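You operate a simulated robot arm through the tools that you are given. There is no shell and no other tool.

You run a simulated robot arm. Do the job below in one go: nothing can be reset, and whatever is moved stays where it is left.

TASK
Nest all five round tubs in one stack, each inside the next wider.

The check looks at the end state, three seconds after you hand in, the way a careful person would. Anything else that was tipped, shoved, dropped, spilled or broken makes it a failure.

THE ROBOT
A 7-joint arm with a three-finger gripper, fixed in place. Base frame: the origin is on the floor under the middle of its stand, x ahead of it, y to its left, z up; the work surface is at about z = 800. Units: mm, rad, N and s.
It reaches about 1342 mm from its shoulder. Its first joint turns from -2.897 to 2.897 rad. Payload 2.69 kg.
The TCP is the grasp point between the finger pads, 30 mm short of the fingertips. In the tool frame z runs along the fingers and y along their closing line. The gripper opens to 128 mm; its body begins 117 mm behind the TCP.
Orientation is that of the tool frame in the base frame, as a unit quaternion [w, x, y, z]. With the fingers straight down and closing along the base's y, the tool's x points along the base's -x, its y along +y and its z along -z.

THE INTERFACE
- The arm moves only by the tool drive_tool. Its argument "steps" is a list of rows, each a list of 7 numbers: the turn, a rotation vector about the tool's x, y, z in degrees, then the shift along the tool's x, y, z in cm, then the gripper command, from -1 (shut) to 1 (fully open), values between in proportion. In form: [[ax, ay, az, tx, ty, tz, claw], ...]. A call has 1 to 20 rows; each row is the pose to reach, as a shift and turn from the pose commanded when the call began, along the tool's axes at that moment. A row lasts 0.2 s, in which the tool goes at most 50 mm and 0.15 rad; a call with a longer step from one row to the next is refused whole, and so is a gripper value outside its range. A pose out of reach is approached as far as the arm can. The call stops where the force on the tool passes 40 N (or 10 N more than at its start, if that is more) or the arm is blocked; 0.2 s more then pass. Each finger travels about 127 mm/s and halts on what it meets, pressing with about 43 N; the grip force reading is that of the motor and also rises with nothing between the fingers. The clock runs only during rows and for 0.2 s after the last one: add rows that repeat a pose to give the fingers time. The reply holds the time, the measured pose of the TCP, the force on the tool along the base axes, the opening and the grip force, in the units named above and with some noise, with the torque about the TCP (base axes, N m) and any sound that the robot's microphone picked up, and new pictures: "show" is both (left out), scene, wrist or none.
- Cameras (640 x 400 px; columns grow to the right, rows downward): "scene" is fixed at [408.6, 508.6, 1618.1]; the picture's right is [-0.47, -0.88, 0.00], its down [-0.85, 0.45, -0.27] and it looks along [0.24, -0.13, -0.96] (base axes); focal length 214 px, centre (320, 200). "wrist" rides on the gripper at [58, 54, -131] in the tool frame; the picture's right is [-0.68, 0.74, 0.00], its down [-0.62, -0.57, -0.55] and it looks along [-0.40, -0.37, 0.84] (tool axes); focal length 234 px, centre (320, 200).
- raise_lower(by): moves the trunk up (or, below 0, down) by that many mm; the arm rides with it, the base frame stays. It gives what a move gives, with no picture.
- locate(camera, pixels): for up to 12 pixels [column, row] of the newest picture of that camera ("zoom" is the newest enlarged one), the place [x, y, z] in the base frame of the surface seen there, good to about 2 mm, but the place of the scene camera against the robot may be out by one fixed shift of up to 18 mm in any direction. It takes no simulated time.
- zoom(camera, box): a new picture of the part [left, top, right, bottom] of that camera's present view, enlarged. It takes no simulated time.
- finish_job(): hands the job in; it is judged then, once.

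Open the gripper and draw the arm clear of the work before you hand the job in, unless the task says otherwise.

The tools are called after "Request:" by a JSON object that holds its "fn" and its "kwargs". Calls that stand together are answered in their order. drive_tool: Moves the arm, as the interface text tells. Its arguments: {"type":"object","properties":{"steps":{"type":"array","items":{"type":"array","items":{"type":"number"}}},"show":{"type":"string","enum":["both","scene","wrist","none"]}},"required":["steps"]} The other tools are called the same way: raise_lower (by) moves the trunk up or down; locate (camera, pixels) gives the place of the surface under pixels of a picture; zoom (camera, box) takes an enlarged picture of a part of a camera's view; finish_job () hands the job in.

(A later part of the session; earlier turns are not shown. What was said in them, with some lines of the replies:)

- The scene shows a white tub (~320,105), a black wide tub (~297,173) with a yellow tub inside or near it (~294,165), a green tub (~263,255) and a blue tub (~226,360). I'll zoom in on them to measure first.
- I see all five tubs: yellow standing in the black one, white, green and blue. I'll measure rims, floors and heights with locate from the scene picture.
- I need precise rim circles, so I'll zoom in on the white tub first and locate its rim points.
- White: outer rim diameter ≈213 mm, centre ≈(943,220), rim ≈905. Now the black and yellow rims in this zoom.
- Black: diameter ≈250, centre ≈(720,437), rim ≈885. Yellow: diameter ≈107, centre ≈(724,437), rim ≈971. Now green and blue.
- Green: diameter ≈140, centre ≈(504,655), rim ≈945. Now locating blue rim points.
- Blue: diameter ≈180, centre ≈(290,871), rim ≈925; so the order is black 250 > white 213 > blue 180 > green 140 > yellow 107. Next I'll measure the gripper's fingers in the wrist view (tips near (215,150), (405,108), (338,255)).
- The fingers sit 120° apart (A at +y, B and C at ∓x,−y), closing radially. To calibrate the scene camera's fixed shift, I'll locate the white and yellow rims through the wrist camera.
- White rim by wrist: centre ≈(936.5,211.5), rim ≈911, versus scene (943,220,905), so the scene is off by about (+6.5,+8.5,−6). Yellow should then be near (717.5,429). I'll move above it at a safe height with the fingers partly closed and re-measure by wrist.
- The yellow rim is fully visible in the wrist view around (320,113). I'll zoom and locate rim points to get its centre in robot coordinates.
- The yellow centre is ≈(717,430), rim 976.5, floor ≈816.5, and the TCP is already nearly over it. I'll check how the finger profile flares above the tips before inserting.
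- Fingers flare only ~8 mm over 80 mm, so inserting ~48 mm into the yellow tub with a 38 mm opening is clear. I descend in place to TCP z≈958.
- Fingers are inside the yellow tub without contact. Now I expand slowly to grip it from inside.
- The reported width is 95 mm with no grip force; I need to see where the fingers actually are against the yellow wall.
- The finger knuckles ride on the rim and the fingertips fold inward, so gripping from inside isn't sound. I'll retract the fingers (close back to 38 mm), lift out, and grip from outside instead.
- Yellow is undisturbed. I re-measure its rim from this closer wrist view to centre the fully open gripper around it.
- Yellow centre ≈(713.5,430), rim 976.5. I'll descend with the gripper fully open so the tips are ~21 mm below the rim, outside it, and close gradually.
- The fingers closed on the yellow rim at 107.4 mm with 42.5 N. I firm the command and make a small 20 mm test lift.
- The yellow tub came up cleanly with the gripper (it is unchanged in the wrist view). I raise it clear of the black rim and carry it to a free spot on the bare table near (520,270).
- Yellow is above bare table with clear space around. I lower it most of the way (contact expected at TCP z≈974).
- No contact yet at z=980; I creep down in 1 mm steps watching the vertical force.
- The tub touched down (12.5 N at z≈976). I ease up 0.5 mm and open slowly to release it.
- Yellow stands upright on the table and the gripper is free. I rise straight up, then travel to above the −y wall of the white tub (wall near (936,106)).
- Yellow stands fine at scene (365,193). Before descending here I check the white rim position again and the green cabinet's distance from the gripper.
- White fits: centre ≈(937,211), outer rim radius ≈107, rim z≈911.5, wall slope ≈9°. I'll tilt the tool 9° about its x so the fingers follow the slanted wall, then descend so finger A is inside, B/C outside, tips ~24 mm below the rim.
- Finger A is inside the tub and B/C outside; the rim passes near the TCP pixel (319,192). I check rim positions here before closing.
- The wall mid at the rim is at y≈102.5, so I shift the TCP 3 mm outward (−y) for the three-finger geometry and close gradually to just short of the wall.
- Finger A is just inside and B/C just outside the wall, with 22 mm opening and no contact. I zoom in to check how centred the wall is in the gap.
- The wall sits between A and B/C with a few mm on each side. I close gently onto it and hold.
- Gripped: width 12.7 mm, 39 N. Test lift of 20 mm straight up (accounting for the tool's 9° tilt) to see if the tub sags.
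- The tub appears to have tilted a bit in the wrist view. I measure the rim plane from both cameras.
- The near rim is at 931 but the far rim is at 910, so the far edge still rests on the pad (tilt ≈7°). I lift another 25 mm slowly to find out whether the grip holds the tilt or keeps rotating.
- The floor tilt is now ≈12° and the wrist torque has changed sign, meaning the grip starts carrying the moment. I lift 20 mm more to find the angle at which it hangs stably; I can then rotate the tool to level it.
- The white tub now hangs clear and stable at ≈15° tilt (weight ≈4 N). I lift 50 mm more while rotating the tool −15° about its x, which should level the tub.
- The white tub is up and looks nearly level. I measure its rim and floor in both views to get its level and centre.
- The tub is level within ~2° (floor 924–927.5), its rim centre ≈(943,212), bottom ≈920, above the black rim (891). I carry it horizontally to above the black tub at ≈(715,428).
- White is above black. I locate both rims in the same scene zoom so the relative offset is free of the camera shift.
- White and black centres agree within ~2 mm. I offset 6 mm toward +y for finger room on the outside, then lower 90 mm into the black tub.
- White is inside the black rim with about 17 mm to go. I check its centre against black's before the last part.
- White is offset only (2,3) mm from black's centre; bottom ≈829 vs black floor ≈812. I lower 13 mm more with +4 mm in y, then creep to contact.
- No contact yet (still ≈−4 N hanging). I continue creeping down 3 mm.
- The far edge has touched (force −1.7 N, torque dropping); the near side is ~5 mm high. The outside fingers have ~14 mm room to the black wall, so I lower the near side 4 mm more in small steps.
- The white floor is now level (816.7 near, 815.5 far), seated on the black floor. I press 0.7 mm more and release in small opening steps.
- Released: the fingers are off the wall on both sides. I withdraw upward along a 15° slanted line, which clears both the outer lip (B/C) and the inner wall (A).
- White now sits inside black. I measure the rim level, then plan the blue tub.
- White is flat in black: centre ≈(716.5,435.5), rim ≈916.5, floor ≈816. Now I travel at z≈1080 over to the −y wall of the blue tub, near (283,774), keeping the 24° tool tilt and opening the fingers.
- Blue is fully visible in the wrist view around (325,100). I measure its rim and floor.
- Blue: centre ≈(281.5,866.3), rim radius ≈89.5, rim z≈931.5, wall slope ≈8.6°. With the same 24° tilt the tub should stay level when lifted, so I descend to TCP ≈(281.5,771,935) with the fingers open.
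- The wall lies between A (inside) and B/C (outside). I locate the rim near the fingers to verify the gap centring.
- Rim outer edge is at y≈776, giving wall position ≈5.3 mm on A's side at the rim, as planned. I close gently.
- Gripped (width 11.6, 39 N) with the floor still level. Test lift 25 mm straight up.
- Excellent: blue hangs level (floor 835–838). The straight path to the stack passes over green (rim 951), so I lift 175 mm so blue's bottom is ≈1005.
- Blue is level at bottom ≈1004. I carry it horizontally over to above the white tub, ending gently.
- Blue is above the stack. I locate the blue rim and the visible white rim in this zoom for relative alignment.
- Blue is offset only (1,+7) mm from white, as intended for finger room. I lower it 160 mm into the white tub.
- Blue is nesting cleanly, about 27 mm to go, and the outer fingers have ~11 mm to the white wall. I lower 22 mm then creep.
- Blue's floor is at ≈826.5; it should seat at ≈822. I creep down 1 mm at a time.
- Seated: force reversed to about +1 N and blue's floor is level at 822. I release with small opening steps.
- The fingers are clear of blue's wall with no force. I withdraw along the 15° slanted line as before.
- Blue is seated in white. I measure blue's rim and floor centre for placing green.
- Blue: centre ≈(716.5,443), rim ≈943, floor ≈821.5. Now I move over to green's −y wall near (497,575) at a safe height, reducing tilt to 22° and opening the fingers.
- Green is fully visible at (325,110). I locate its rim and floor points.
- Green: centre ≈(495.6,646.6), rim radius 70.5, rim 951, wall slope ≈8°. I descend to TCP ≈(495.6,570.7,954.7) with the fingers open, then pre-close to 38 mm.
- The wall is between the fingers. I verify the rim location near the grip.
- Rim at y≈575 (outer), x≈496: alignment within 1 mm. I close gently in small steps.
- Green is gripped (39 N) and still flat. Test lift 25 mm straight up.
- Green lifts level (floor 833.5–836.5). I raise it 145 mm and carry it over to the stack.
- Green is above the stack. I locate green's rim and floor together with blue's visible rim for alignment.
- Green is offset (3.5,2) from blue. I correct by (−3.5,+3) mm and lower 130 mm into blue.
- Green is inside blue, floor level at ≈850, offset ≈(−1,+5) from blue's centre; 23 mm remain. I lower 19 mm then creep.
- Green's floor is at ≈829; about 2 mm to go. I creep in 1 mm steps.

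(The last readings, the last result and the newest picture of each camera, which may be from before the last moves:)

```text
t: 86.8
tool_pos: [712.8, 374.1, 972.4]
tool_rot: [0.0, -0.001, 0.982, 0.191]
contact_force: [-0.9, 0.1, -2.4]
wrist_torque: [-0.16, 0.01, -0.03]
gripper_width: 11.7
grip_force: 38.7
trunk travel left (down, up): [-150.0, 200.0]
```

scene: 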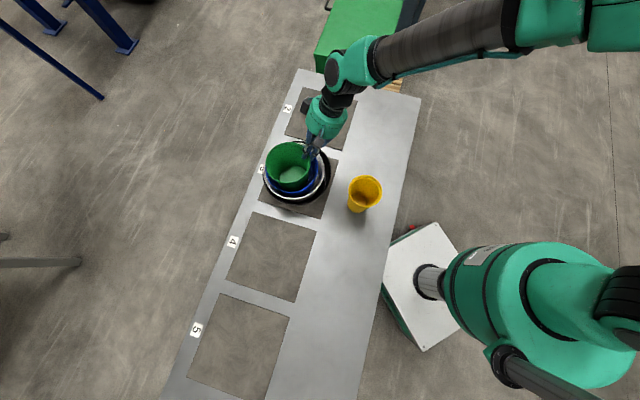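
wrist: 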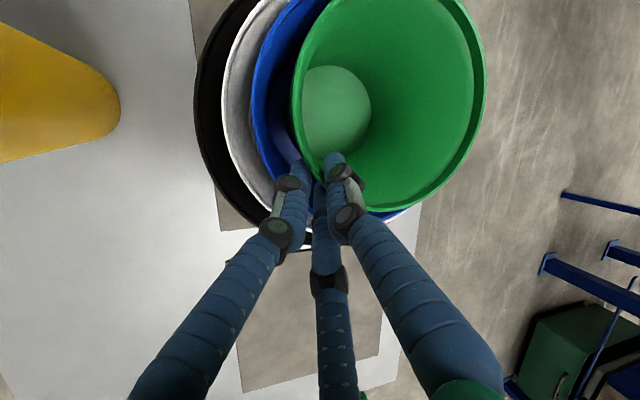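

Still mostly hanging (−2.4 N). I continue the 1 mm creep.

Request:
{"fn": "drive_tool", "kwargs": {"steps": [[0, 0, 0, 0, -0.038, 0.093, -1], [0, 0, 0, 0, -0.038, 0.093, -1]], "show": "none"}}

Request:
{"fn": "drive_tool", "kwargs": {"steps": [[0, 0, 0, 0, -0.038, 0.093, -1], [0, 0, 0, 0, -0.038, 0.093, -1]], "show": "wrist"}}

Request:
{"fn": "locate", "kwargs": {"camera": "wrist", "pixels": [[320, 90], [340, 80], [350, 120], [330, 70], [360, 90], [310, 110], [340, 140], [320, 130], [310, 30], [440, 180], [480, 60], [470, 130]]}}

```text
t: 87.4
tool_pos: [713.4, 371.3, 970.0]
tool_rot: [0.0, 0.0, 0.982, 0.19]
contact_force: [-1.5, -1.0, 1.1]
wrist_torque: [0.05, -0.05, 0.0]
gripper_width: 11.6
grip_force: 38.8
trunk travel left (down, up): [-150.0, 200.0]
```

```text
t: 88.0
tool_pos: [714.8, 372.5, 970.6]
tool_rot: [0.001, 0.0, 0.982, 0.191]
contact_force: [0.5, -2.5, 5.0]
wrist_torque: [0.16, -0.43, -0.16]
gripper_width: 11.7
grip_force: 38.8
trunk travel left (down, up): [-150.0, 200.0]
```

wrist: 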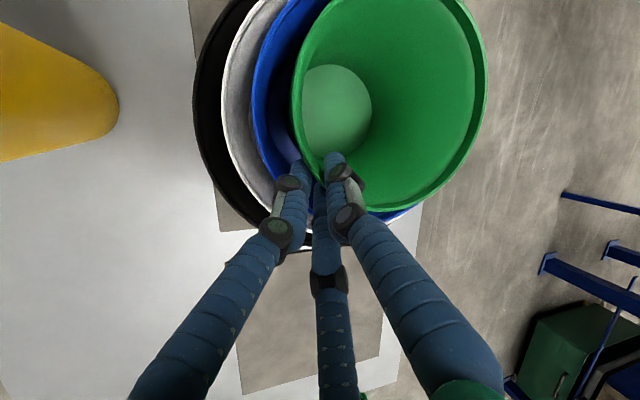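

```text
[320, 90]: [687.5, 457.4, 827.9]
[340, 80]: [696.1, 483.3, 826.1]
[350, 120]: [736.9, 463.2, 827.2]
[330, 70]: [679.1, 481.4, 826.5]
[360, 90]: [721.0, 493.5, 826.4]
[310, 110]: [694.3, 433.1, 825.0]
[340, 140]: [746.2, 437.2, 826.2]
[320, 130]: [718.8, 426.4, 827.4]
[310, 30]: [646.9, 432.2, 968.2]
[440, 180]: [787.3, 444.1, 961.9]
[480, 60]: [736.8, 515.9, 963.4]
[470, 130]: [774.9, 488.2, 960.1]
```

Seated: +5 N and the floor is flat at ≈826.5. I ease up 0.5 mm and release in small steps.

Request:
{"fn": "drive_tool", "kwargs": {"steps": [[0, 0, 0, 0, 0.019, -0.046, -1], [0, 0, 0, 0, 0.019, -0.046, -0.9], [0, 0, 0, 0, 0.019, -0.046, -0.84], [0, 0, 0, 0, 0.019, -0.046, -0.8], [0, 0, 0, 0, 0.019, -0.046, -0.76], [0, 0, 0, 0, 0.019, -0.046, -0.72], [0, 0, 0, 0, 0.019, -0.046, -0.68], [0, 0, 0, 0, 0.019, -0.046, -0.64], [0, 0, 0, 0, 0.019, -0.046, -0.6], [0, 0, 0, 0, 0.019, -0.046, -0.6]], "show": "wrist"}}

Request:
{"fn": "zoom", "kwargs": {"camera": "wrist", "box": [240, 110, 420, 240]}}

```text
t: 90.2
tool_pos: [712.8, 372.5, 969.8]
tool_rot: [0.0, 0.0, 0.982, 0.191]
contact_force: [0.1, 0.8, -0.8]
wrist_torque: [-0.02, 0.06, 0.02]
gripper_width: 26.2
grip_force: 0.0
trunk travel left (down, up): [-150.0, 200.0]
```

wrist: 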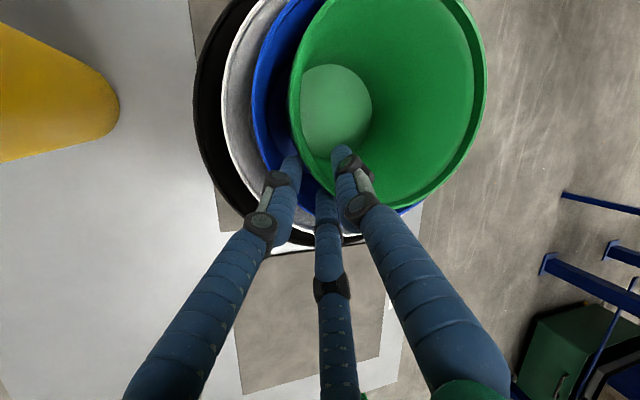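

```text
3.08 times, centred on (330, 175) of wrist
```

zoom: 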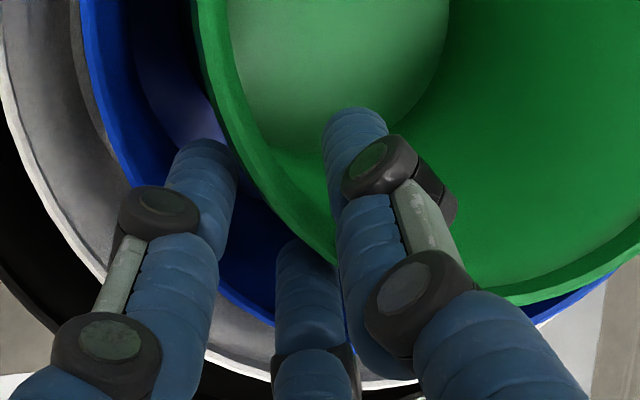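

Released with no contact. I withdraw along a slanted line, then rotate the tool back to vertical at height.

Request:
{"fn": "drive_tool", "kwargs": {"steps": [[0, 0, 0, 0, 0.072, -0.51, -0.6], [0, 0, 0, 0, 0.143, -1.021, -0.6], [0, 0, 0, 0, 0.215, -1.53, -0.6], [0, 0, 0, 0, 0.286, -2.042, -0.6], [0, 0, 0, 0, 0.43, -3.063, -0.6], [0, 0, 0, 0, 0.715, -5.105, -0.6], [0, 0, 0, 0, 1.3, -9.0, -0.6], [0, 0, 0, 0, 2.0, -13.0, -0.6], [0, 0, 0, 0, 2.0, -13.0, -0.6]]}}

Request:
{"fn": "zoom", "kwargs": {"camera": "scene", "box": [240, 100, 360, 220]}}

```text
t: 92.2
tool_pos: [713.8, 343.4, 1097.9]
tool_rot: [0.001, 0.0, 0.982, 0.191]
contact_force: [-0.9, -0.4, -0.3]
wrist_torque: [-0.01, -0.04, -0.05]
gripper_width: 25.8
grip_force: 0.3
trunk travel left (down, up): [-150.0, 200.0]
```

scene: 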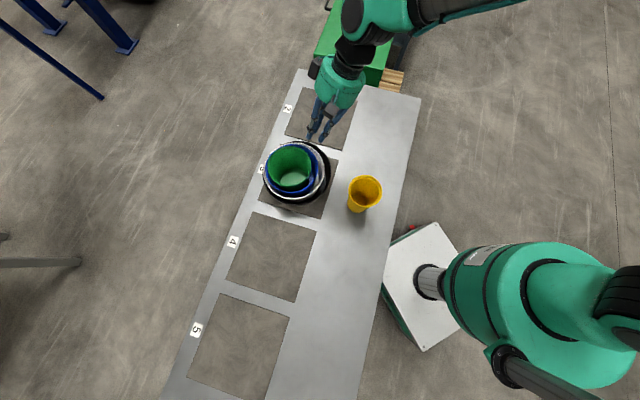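
wrist: 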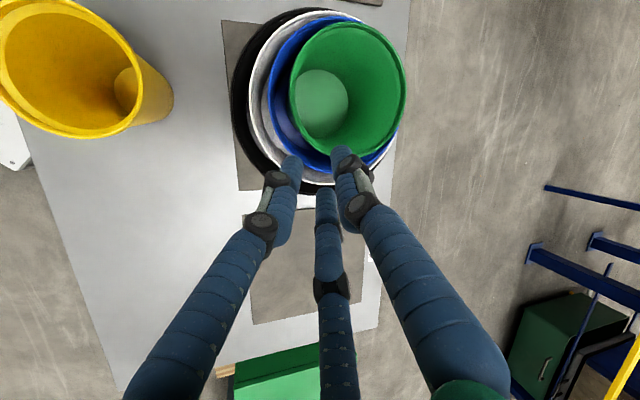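

```text
3.33 times, centred on (300, 160) of scene
```

zoom: 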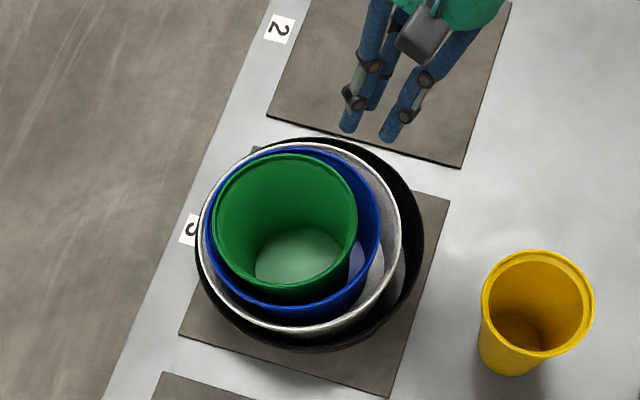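

Green is nested in blue. I record green's rim and floor location for the last placement, and yellow's position too.

Request:
{"fn": "locate", "kwargs": {"camera": "zoom", "pixels": [[214, 225], [357, 225], [285, 155], [285, 298], [235, 175], [340, 180], [230, 270], [345, 270], [300, 230], [300, 278], [483, 300], [594, 305]]}}

Request:
{"fn": "locate", "kwargs": {"camera": "wrist", "pixels": [[290, 80], [405, 90], [345, 24], [355, 153], [302, 45], [392, 50], [305, 130], [395, 125], [323, 100], [310, 110], [340, 90], [325, 78]]}}

```text
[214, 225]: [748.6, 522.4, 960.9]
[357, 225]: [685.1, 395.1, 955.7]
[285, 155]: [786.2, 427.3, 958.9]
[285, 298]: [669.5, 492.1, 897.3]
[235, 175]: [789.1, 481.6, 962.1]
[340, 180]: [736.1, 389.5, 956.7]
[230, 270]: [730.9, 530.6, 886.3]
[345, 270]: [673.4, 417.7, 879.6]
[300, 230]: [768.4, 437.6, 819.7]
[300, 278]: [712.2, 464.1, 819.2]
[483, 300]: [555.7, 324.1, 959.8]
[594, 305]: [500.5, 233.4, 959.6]
```

```text
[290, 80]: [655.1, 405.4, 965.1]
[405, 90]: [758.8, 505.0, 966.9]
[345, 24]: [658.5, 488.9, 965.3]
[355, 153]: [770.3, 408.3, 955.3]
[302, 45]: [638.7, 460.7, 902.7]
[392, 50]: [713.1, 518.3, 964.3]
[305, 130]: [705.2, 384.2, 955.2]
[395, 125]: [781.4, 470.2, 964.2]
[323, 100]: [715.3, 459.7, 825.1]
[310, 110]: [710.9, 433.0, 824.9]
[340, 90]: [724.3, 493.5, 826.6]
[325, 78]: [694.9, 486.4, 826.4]
```

Green centre ≈(714,448), rim ≈966.5, floor ≈826; yellow ≈(521,270), rim ≈965. I move above yellow while rotating the tool back to vertical and opening fully.

Request:
{"fn": "drive_tool", "kwargs": {"steps": [[0, 0, 0, 0, 0.45, -1.112, -0.6], [4, 0, 0, 3.2, -0.68, -1.57, -0.6], [8, 0, 0, 6.4, -1.8, -2.03, -0.4], [12, 0, 0, 9.7, -2.95, -2.49, 0], [16, 0, 0, 12.9, -4.1, -2.94, 0.4], [20, 0, 0, 16.1, -5.2, -3.4, 0.8], [22, 0, 0, 19.33, -6.336, -3.857, 1], [22, 0, 0, 19.33, -6.336, -3.857, 1], [22, 0, 0, 19.33, -6.336, -3.857, 1]]}}

Request:
{"fn": "zoom", "kwargs": {"camera": "wrist", "box": [240, 40, 400, 180]}}

```text
t: 94.2
tool_pos: [519.8, 269.0, 1110.7]
tool_rot: [0.001, 0.0, 1.0, 0.0]
contact_force: [-0.3, 0.0, 0.3]
wrist_torque: [-0.05, -0.01, 0.02]
gripper_width: 127.8
grip_force: 0.0
trunk travel left (down, up): [-150.0, 200.0]
```

scene: 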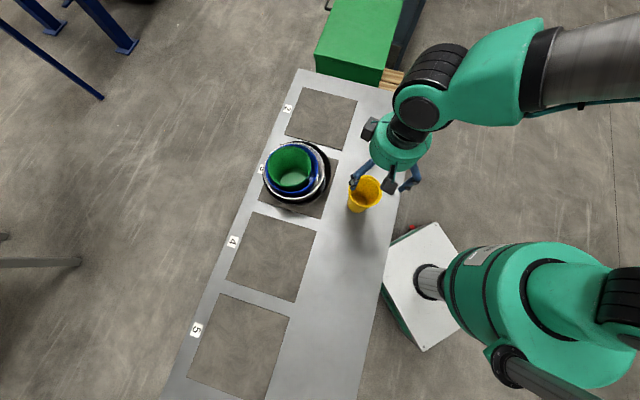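
wrist: 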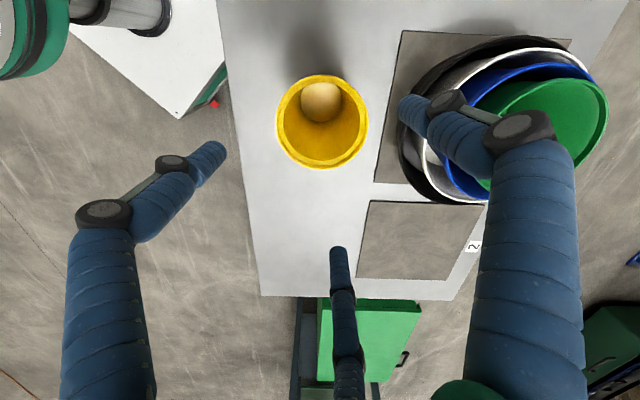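

```text
2.86 times, centred on (320, 110) of wrist
```

zoom: 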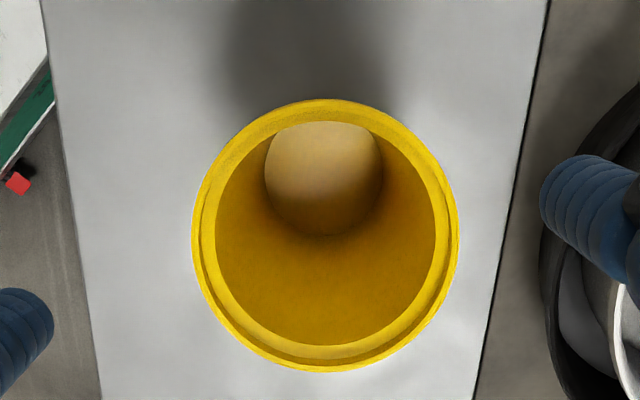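

Yellow is centred under the gripper. I check its rim location for the exact approach.

Request:
{"fn": "locate", "kwargs": {"camera": "zoom", "pixels": [[194, 235], [458, 235], [325, 101], [325, 370], [235, 140], [420, 140], [230, 335], [425, 332], [200, 270], [450, 280], [320, 180], [320, 220]]}}

```text
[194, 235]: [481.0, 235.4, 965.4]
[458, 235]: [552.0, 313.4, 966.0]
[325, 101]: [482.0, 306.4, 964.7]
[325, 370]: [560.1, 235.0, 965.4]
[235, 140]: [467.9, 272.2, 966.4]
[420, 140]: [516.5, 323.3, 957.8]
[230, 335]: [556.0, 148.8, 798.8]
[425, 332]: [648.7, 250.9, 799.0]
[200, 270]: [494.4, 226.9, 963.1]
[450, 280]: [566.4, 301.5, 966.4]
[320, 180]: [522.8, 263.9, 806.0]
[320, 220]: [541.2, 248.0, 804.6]
```

Yellow centre ≈(520.8,271), rim 965.3. I descend with tips ~20 mm below the rim and close slowly.

Request:
{"fn": "drive_tool", "kwargs": {"steps": [[0, 0, 0, -0.1, 0.15, 4.0, 1], [0, 0, 0, -0.1, 0.15, 8.0, 1], [0, 0, 0, -0.1, 0.15, 11.0, 1], [0, 0, 0, -0.1, 0.15, 12.8, 1], [0, 0, 0, -0.1, 0.15, 13.5, 1], [0, 0, 0, -0.1, 0.15, 13.5, 0.9], [0, 0, 0, -0.1, 0.15, 13.5, 0.8], [0, 0, 0, -0.1, 0.15, 13.5, 0.75], [0, 0, 0, -0.1, 0.15, 13.5, 0.71], [0, 0, 0, -0.1, 0.15, 13.5, 0.67], [0, 0, 0, -0.1, 0.15, 13.5, 0.62], [0, 0, 0, -0.1, 0.15, 13.5, 0.4], [0, 0, 0, -0.1, 0.15, 13.5, 0.4]]}}

```text
t: 97.0
tool_pos: [520.5, 271.7, 975.6]
tool_rot: [0.001, 0.0, 1.0, 0.001]
contact_force: [0.0, -0.8, 4.2]
wrist_torque: [-0.04, 0.09, -0.01]
gripper_width: 106.9
grip_force: 43.0
trunk travel left (down, up): [-150.0, 200.0]
```

scene: 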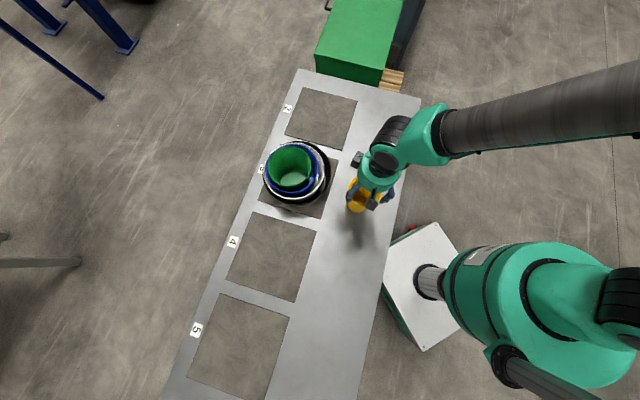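
wrist: 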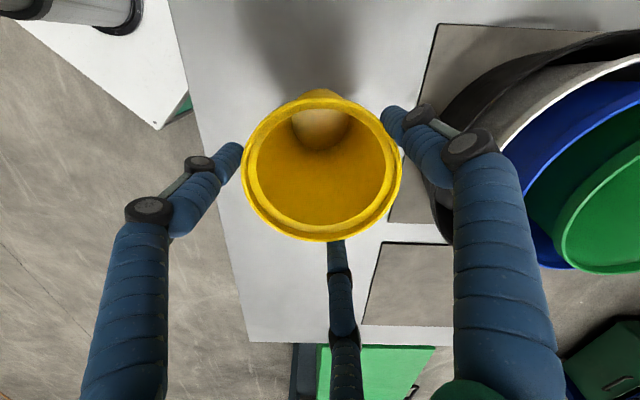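

Gripped at 106.9 mm with 43 N. I lift 200 mm so the bottom is ≈999, above green's rim (966.5).

Request:
{"fn": "drive_tool", "kwargs": {"steps": [[0, 0, 0, 0, 0, -1.0, 0.4], [0, 0, 0, 0, 0, -3.0, 0.4], [0, 0, 0, 0, 0, -6.5, 0.4], [0, 0, 0, 0, 0, -10.0, 0.4], [0, 0, 0, 0, 0, -13.5, 0.4], [0, 0, 0, 0, 0, -17.0, 0.4], [0, 0, 0, 0, 0, -19.3, 0.4], [0, 0, 0, 0, 0, -20.0, 0.4], [0, 0, 0, 0, 0, -20.0, 0.4]]}}

```text
t: 99.0
tool_pos: [521.7, 270.8, 1176.6]
tool_rot: [0.0, 0.001, 1.0, -0.001]
contact_force: [-0.5, 0.3, -1.6]
wrist_torque: [-0.02, 0.03, 0.0]
gripper_width: 107.1
grip_force: 42.9
trunk travel left (down, up): [-150.0, 200.0]
```

scene: 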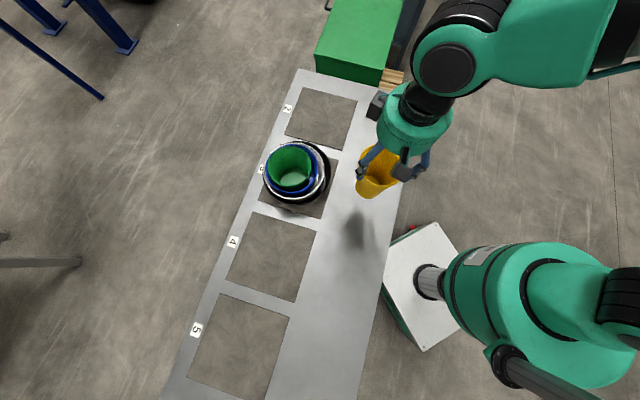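
wrist: 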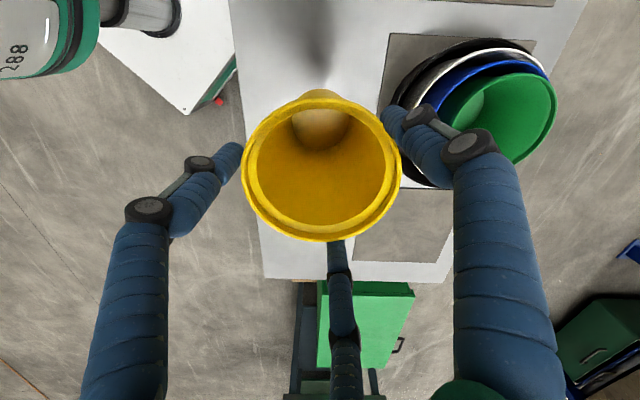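

Yellow hangs straight. I carry it to above green's centre at ≈(714,448).

Request:
{"fn": "drive_tool", "kwargs": {"steps": [[0, 0, 0, -0.97, 0.89, 0, 0.4], [0, 0, 0, -3.47, 3.19, 0, 0.4], [0, 0, 0, -6.37, 5.84, 0, 0.4], [0, 0, 0, -9.26, 8.5, 0, 0.4], [0, 0, 0, -12.16, 11.15, 0, 0.4], [0, 0, 0, -15.05, 13.81, 0, 0.4], [0, 0, 0, -17.37, 15.93, 0, 0.4], [0, 0, 0, -18.72, 17.17, 0, 0.4], [0, 0, 0, -19.3, 17.7, 0, 0.4], [0, 0, 0, -19.3, 17.7, 0, 0.4]]}}

Request:
{"fn": "zoom", "kwargs": {"camera": "scene", "box": [230, 90, 350, 210]}}

```text
t: 101.2
tool_pos: [715.1, 447.1, 1176.9]
tool_rot: [0.0, -0.001, 1.0, 0.0]
contact_force: [-0.4, 1.0, -1.5]
wrist_torque: [0.02, -0.01, 0.01]
gripper_width: 106.9
grip_force: 43.6
trunk travel left (down, up): [-150.0, 200.0]
```

scene: 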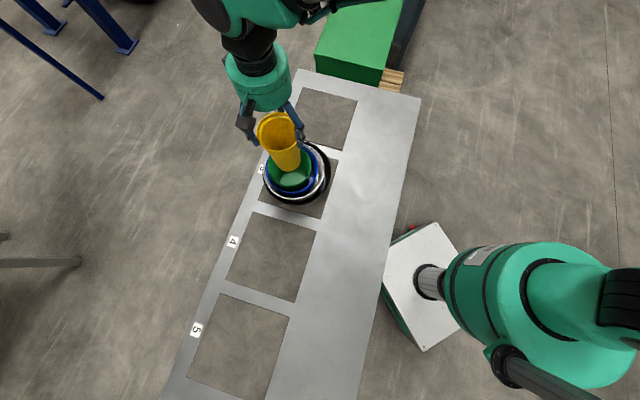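
wrist: 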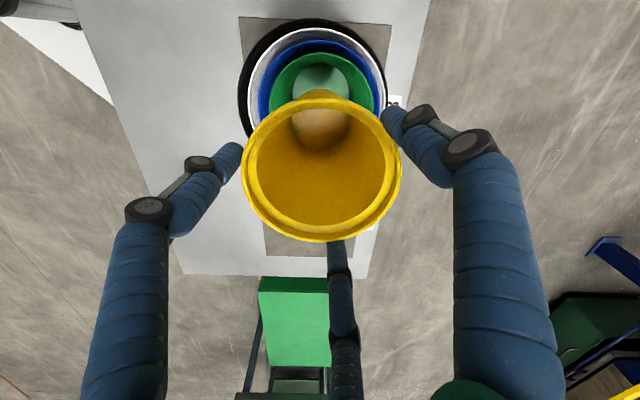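

```text
3.33 times, centred on (290, 150) of scene
```

zoom: 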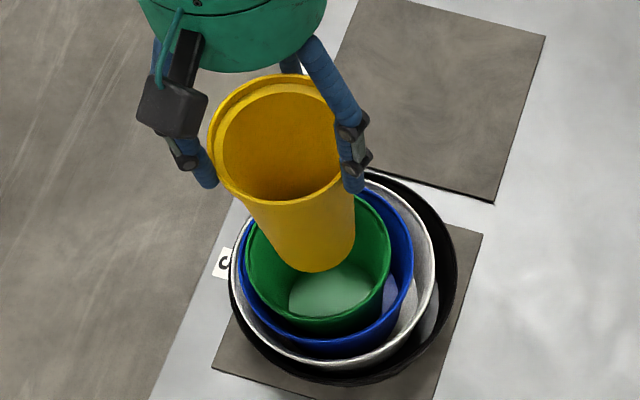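

Yellow is above green. I verify green's rim and floor position from this wrist view and yellow's rim from the scene view.

Request:
{"fn": "locate", "kwargs": {"camera": "wrist", "pixels": [[266, 85], [272, 70], [285, 58], [320, 50], [350, 57], [367, 72], [374, 90], [320, 72], [300, 78], [340, 78], [318, 94], [258, 95]]}}

Request:
{"fn": "locate", "kwargs": {"camera": "zoom", "pixels": [[210, 140], [285, 76], [285, 198], [250, 190], [320, 190], [230, 95], [249, 250], [270, 315], [330, 330], [385, 290], [390, 245], [370, 205]]}}

```text
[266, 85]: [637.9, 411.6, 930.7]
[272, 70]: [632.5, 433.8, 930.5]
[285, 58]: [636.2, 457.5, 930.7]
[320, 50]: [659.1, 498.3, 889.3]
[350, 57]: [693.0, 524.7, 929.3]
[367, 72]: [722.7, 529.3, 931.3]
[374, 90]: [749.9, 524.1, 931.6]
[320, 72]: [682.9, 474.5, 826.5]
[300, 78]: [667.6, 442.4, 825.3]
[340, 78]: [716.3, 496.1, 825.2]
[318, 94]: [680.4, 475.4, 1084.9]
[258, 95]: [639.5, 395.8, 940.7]
```

```text
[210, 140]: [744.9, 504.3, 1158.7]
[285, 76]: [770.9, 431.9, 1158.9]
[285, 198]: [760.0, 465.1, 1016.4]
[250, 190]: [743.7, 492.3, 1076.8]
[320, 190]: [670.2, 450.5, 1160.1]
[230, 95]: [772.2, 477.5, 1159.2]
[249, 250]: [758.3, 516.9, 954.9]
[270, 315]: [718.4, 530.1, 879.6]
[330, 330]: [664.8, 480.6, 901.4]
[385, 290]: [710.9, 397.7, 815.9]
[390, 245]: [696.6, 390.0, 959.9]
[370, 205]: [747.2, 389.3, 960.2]
```

My wrist pixels mostly hit blue; I zoom in the wrist view to pick green's rim precisely.

Request:
{"fn": "zoom", "kwargs": {"camera": "wrist", "box": [230, 10, 410, 140]}}

```text
3.08 times, centred on (320, 75) of wrist
```

zoom: 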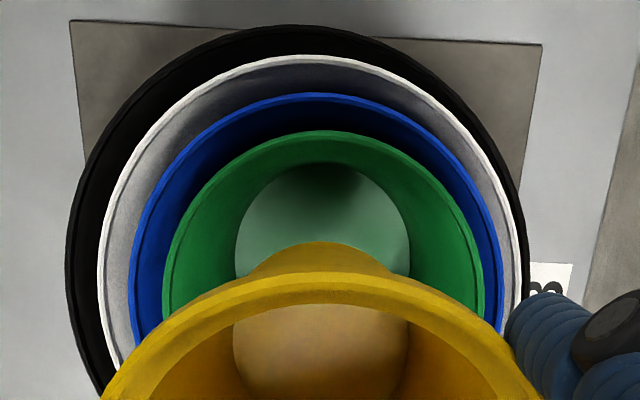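

Request:
{"fn": "locate", "kwargs": {"camera": "zoom", "pixels": [[165, 290], [175, 235], [205, 180], [250, 145], [323, 132], [395, 148], [440, 185], [470, 235], [483, 290], [238, 250], [323, 168], [408, 250]]}}

Request:
{"fn": "locate", "kwargs": {"camera": "wrist", "pixels": [[243, 160], [400, 160], [320, 91], [322, 240], [262, 112], [380, 112], [262, 220], [382, 215], [320, 118], [300, 105], [340, 105], [320, 93]]}}

```text
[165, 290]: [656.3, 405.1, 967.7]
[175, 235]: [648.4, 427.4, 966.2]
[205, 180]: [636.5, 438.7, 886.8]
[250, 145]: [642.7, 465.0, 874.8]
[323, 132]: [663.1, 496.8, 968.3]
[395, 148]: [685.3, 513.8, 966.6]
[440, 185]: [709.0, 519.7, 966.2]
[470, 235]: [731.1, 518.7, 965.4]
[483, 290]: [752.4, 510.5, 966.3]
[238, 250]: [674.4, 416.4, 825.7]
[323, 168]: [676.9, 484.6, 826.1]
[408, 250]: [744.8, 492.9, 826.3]
```

```text
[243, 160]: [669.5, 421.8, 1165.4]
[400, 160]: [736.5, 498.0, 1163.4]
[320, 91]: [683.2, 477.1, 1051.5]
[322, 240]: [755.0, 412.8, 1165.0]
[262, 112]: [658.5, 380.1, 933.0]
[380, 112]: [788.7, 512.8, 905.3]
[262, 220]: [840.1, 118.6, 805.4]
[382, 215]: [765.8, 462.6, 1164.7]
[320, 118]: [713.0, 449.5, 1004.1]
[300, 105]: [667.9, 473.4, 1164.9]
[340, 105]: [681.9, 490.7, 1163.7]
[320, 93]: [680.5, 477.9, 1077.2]
```

Green rim centre ≈(714.2,449), yellow ≈(714.3,448): aligned within ~1 mm. I lower 160 mm into green.

Request:
{"fn": "drive_tool", "kwargs": {"steps": [[0, 0, 0, 0, 0.1, 1.0, 0.4], [0, 0, 0, 0, 0.1, 3.5, 0.4], [0, 0, 0, 0, 0.1, 6.0, 0.4], [0, 0, 0, 0, 0.1, 8.5, 0.4], [0, 0, 0, 0, 0.1, 11.0, 0.4], [0, 0, 0, 0, 0.1, 13.5, 0.4], [0, 0, 0, 0, 0.1, 15.0, 0.4], [0, 0, 0, 0, 0.1, 16.0, 0.4], [0, 0, 0, 0, 0.1, 16.0, 0.4]]}}

Request:
{"fn": "zoom", "kwargs": {"camera": "scene", "box": [240, 100, 350, 210]}}

```text
t: 103.2
tool_pos: [713.3, 449.4, 1015.7]
tool_rot: [0.0, 0.0, 1.0, 0.0]
contact_force: [0.2, -0.1, -2.4]
wrist_torque: [-0.03, 0.04, 0.01]
gripper_width: 107.1
grip_force: 43.0
trunk travel left (down, up): [-150.0, 200.0]
```

scene: 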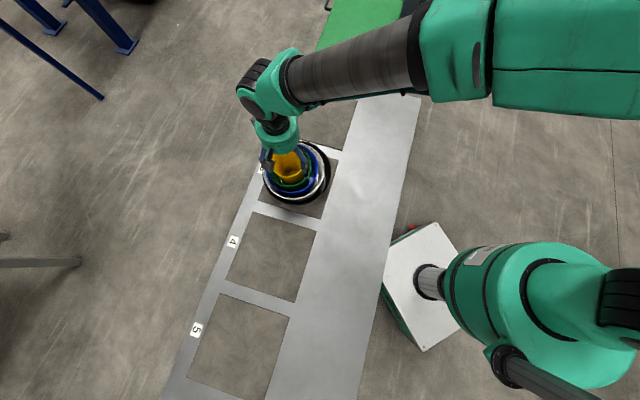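
wrist: 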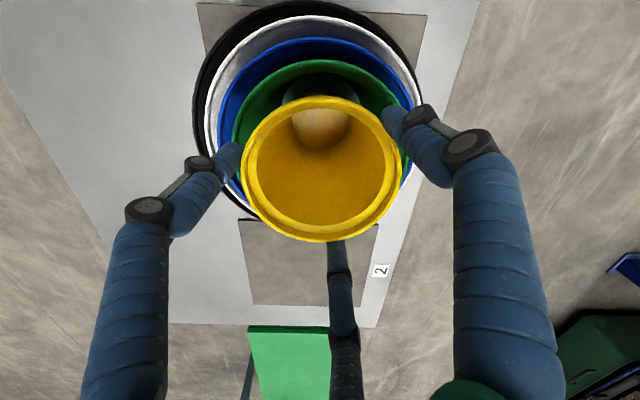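

```text
3.64 times, centred on (295, 155) of scene
```

zoom: 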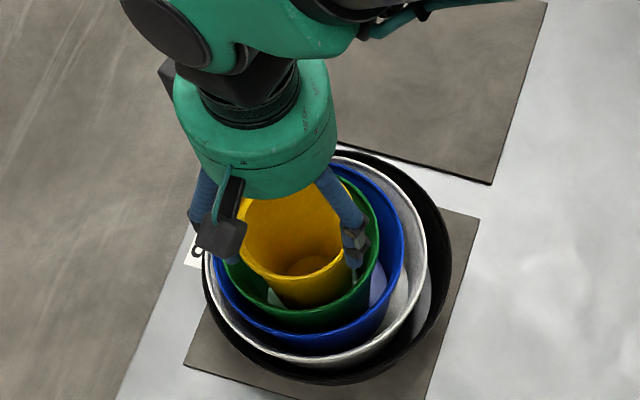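

Yellow is going into green without contact. ~13 mm remain: I lower 10 mm, then creep 1 mm at a time.

Request:
{"fn": "drive_tool", "kwargs": {"steps": [[0, 0, 0, 0, 0, 0.4, 0.4], [0, 0, 0, 0, 0, 0.8, 0.4], [0, 0, 0, 0, 0, 1.0, 0.4], [0, 0, 0, 0, 0, 1.0, 0.4]], "show": "none"}}

Request:
{"fn": "drive_tool", "kwargs": {"steps": [[0, 0, 0, 0, 0, 0.1, 0.4], [0, 0, 0, 0, 0, 0.2, 0.4], [0, 0, 0, 0, 0, 0.2, 0.4]], "show": "none"}}

Request:
{"fn": "drive_tool", "kwargs": {"steps": [[0, 0, 0, 0, 0, 0.1, 0.4], [0, 0, 0, 0, 0, 0.1, 0.4]], "show": "none"}}

```text
t: 104.2
tool_pos: [715.6, 448.9, 1004.6]
tool_rot: [0.0, -0.001, 1.0, 0.0]
contact_force: [0.2, 0.8, -2.1]
wrist_torque: [0.02, 0.04, -0.02]
gripper_width: 107.1
grip_force: 43.0
trunk travel left (down, up): [-150.0, 200.0]
```

```text
t: 105.0
tool_pos: [713.6, 448.4, 1002.6]
tool_rot: [0.0, 0.001, 1.0, 0.0]
contact_force: [-0.1, -0.4, -3.0]
wrist_torque: [-0.01, 0.02, -0.03]
gripper_width: 107.5
grip_force: 43.0
trunk travel left (down, up): [-150.0, 200.0]
```

```text
t: 105.6
tool_pos: [714.4, 448.8, 1002.6]
tool_rot: [0.0, 0.001, 1.0, 0.0]
contact_force: [0.4, 0.3, -1.8]
wrist_torque: [0.02, 0.0, 0.0]
gripper_width: 107.1
grip_force: 42.8
trunk travel left (down, up): [-150.0, 200.0]
```

No contact yet at z≈1002.6. I keep creeping one millimetre per call.

Request:
{"fn": "drive_tool", "kwargs": {"steps": [[0, 0, 0, 0, 0, 0.1, 0.4], [0, 0, 0, 0, 0, 0.1, 0.4]], "show": "none"}}

Request:
{"fn": "drive_tool", "kwargs": {"steps": [[0, 0, 0, 0, 0, 0.05, 0.4], [0, 0, 0, 0, 0, 0.05, 0.4]], "show": "wrist"}}

```text
t: 106.2
tool_pos: [714.7, 449.3, 1002.8]
tool_rot: [0.001, 0.001, 1.0, -0.001]
contact_force: [-1.8, 0.1, 3.4]
wrist_torque: [0.01, 0.17, 0.0]
gripper_width: 107.5
grip_force: 43.1
trunk travel left (down, up): [-150.0, 200.0]
```

```text
t: 106.8
tool_pos: [714.3, 449.2, 1002.5]
tool_rot: [0.001, -0.001, 1.0, 0.0]
contact_force: [-2.2, -0.7, 9.1]
wrist_torque: [0.26, 0.38, 0.05]
gripper_width: 107.2
grip_force: 43.3
trunk travel left (down, up): [-150.0, 200.0]
```

wrist: 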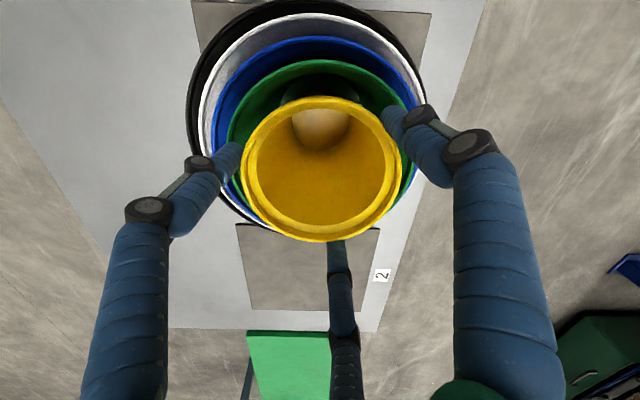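

Contact (+9 N) at z≈1002.5, matching the expected seating height. I verify yellow's rim and floor heights before releasing.

Request:
{"fn": "locate", "kwargs": {"camera": "wrist", "pixels": [[243, 170], [400, 165], [322, 97], [322, 240], [315, 130], [330, 125], [320, 140], [232, 130], [310, 62], [385, 85], [405, 190], [238, 155]]}}

Request:
{"fn": "zoom", "kwargs": {"camera": "wrist", "box": [180, 60, 440, 260]}}

```text
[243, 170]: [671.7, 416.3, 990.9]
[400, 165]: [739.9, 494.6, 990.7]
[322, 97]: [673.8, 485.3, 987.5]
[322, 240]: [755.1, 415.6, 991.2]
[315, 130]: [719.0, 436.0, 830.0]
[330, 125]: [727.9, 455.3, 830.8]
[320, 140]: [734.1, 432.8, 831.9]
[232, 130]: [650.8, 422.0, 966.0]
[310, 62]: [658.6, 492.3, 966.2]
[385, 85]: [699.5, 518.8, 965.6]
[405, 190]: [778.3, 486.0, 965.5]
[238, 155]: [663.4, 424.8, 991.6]
```

```text
2.00 times, centred on (310, 160) of wrist
```

zoom: 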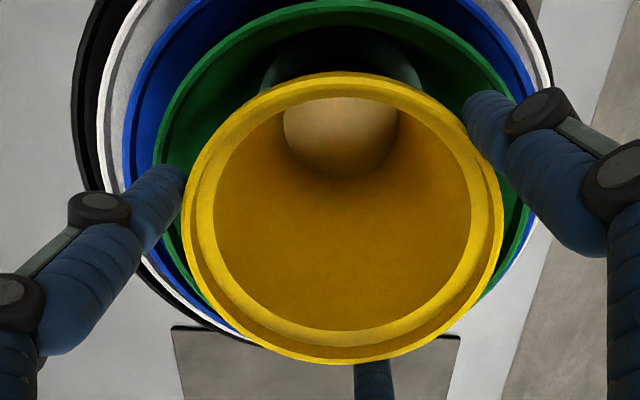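

Yellow is seated: rim ≈991, floor ≈831 on green's floor (826); the fingertips (~972) are above green's rim (966). I ease up 0.7 mm and open gradually.

Request:
{"fn": "drive_tool", "kwargs": {"steps": [[0, 0, 0, 0, 0, -0.07, 0.4], [0, 0, 0, 0, 0, -0.07, 0.55], [0, 0, 0, 0, 0, -0.07, 0.64], [0, 0, 0, 0, 0, -0.07, 0.68], [0, 0, 0, 0, 0, -0.07, 0.72], [0, 0, 0, 0, 0, -0.07, 0.78], [0, 0, 0, 0, 0, -0.07, 0.86], [0, 0, 0, 0, 0, -0.07, 0.94], [0, 0, 0, 0, 0, -0.07, 1], [0, 0, 0, 0, 0, -0.07, 1]]}}

Request:
{"fn": "zoom", "kwargs": {"camera": "wrist", "box": [180, 60, 440, 260]}}

```text
t: 109.0
tool_pos: [713.9, 448.8, 1000.9]
tool_rot: [0.0, 0.0, 1.0, 0.0]
contact_force: [0.5, 0.1, 0.0]
wrist_torque: [0.02, 0.03, 0.0]
gripper_width: 127.8
grip_force: 0.1
trunk travel left (down, up): [-150.0, 200.0]
```

scene: 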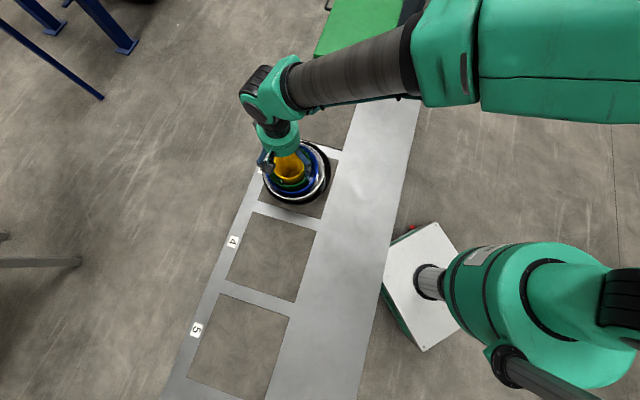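
wrist: 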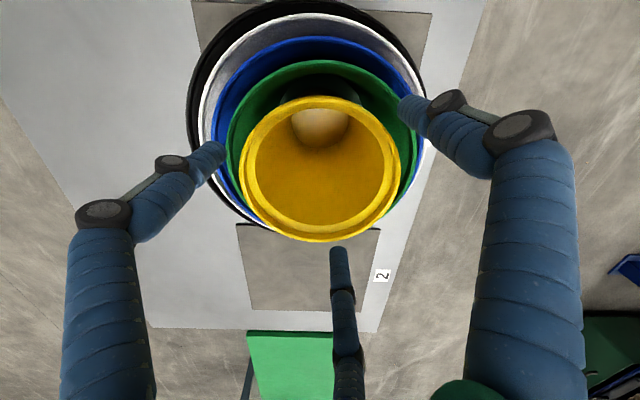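

```text
2.00 times, centred on (310, 160) of wrist
```

zoom: 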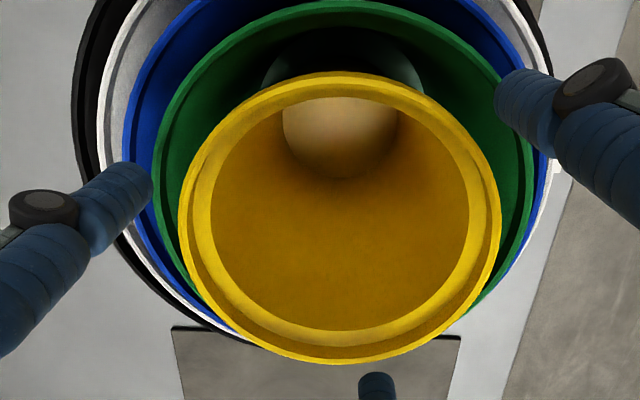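

The gripper is fully open with no contact and the stack is undisturbed. I rise straight up, then draw back clear of the work.

Request:
{"fn": "drive_tool", "kwargs": {"steps": [[0, 0, 0, 0, 0, -0.5, 1], [0, 0, 0, 0, 0, -1.5, 1], [0, 0, 0, 0, 0, -3.0, 1], [0, 0, 0, 0, 0, -6.0, 1], [0, 0, 0, 0, 0, -10.0, 1], [0, 0, 0, 0, 0, -14.5, 1], [0, 0, 0, 0, 0, -19.0, 1], [0, 0, 0, 2, -3.5, -21.0, 1], [0, 0, 0, 4, -7.5, -21.0, 1], [0, 0, 0, 6, -11.5, -21.0, 1], [0, 0, 0, 8, -15.5, -21.0, 1], [0, 0, 0, 10, -19.5, -21.0, 1], [0, 0, 0, 12, -23.5, -21.0, 1], [0, 0, 0, 14, -27.5, -21.0, 1], [0, 0, 0, 14, -27.5, -21.0, 1]]}}

Request:
{"fn": "zoom", "kwargs": {"camera": "scene", "box": [240, 110, 350, 220]}}

```text
t: 112.2
tool_pos: [572.9, 173.6, 1211.7]
tool_rot: [0.0, -0.001, 1.0, 0.0]
contact_force: [-0.3, -0.5, 0.7]
wrist_torque: [0.04, -0.03, 0.0]
gripper_width: 127.8
grip_force: 0.2
trunk travel left (down, up): [-150.0, 200.0]
```

scene: 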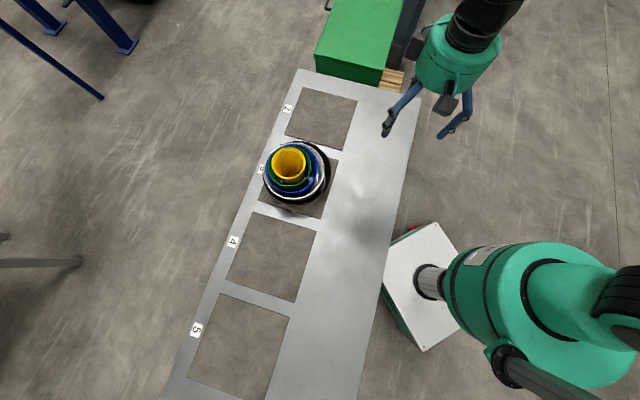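
wrist: 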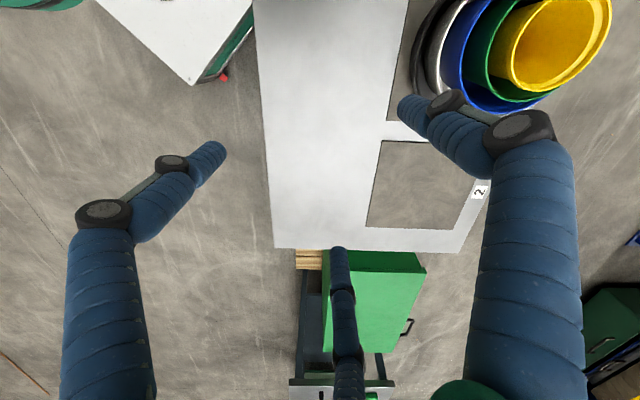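

```text
3.64 times, centred on (295, 165) of scene
```

zoom: 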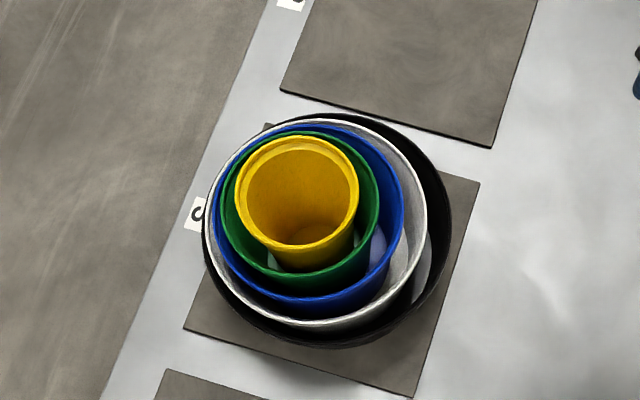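

All five are nested. I do a last level check on each rim before handing in.

Request:
{"fn": "locate", "kwargs": {"camera": "zoom", "pixels": [[237, 190], [357, 190], [298, 138], [222, 200], [378, 200], [212, 220], [403, 210], [205, 225], [425, 215], [448, 210], [300, 347], [320, 325]]}}

```text
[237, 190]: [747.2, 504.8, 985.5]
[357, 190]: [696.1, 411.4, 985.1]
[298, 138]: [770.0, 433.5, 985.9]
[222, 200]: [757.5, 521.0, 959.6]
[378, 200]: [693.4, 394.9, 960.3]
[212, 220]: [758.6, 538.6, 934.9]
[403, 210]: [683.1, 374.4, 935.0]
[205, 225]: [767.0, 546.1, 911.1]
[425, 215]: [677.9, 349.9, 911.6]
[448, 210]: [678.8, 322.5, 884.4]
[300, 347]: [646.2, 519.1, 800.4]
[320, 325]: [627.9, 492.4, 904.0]
```

Every rim is level: yellow 985, green 960, blue 935, white 911, black 885, in even steps of about 25 mm. The stack stands upright on pad 3, nothing else was moved, and the arm is clear with the gripper open, so I hand in.

Request:
{"fn": "finish_job", "kwargs": {}}

```text
The job is handed in.
```

All five tubs are nested in one upright stack on pad 3, and I handed the job in. From the outside in they are black, white, blue, green and yellow.

The last check before handing in showed the rims level and stepping up about 25 mm from each tub to the next. Each inner tub was lowered slowly until it touched the floor of the next wider one.

- **Yellow:** it started inside the black tub, so I set it on the bare table first and moved it into the green tub at the end.
- **White:** it tipped about 15° as I lifted it off its pad. I levelled it before carrying it over, and it sits flat now.
- **Off-centre:** the tubs are not perfectly concentric. Each of white, blue and green sits about 5–8 mm off the centre of the tub around it, which left room for the fingers.

Nothing else on the table was moved. The gripper is open and the arm is clear of the stack.
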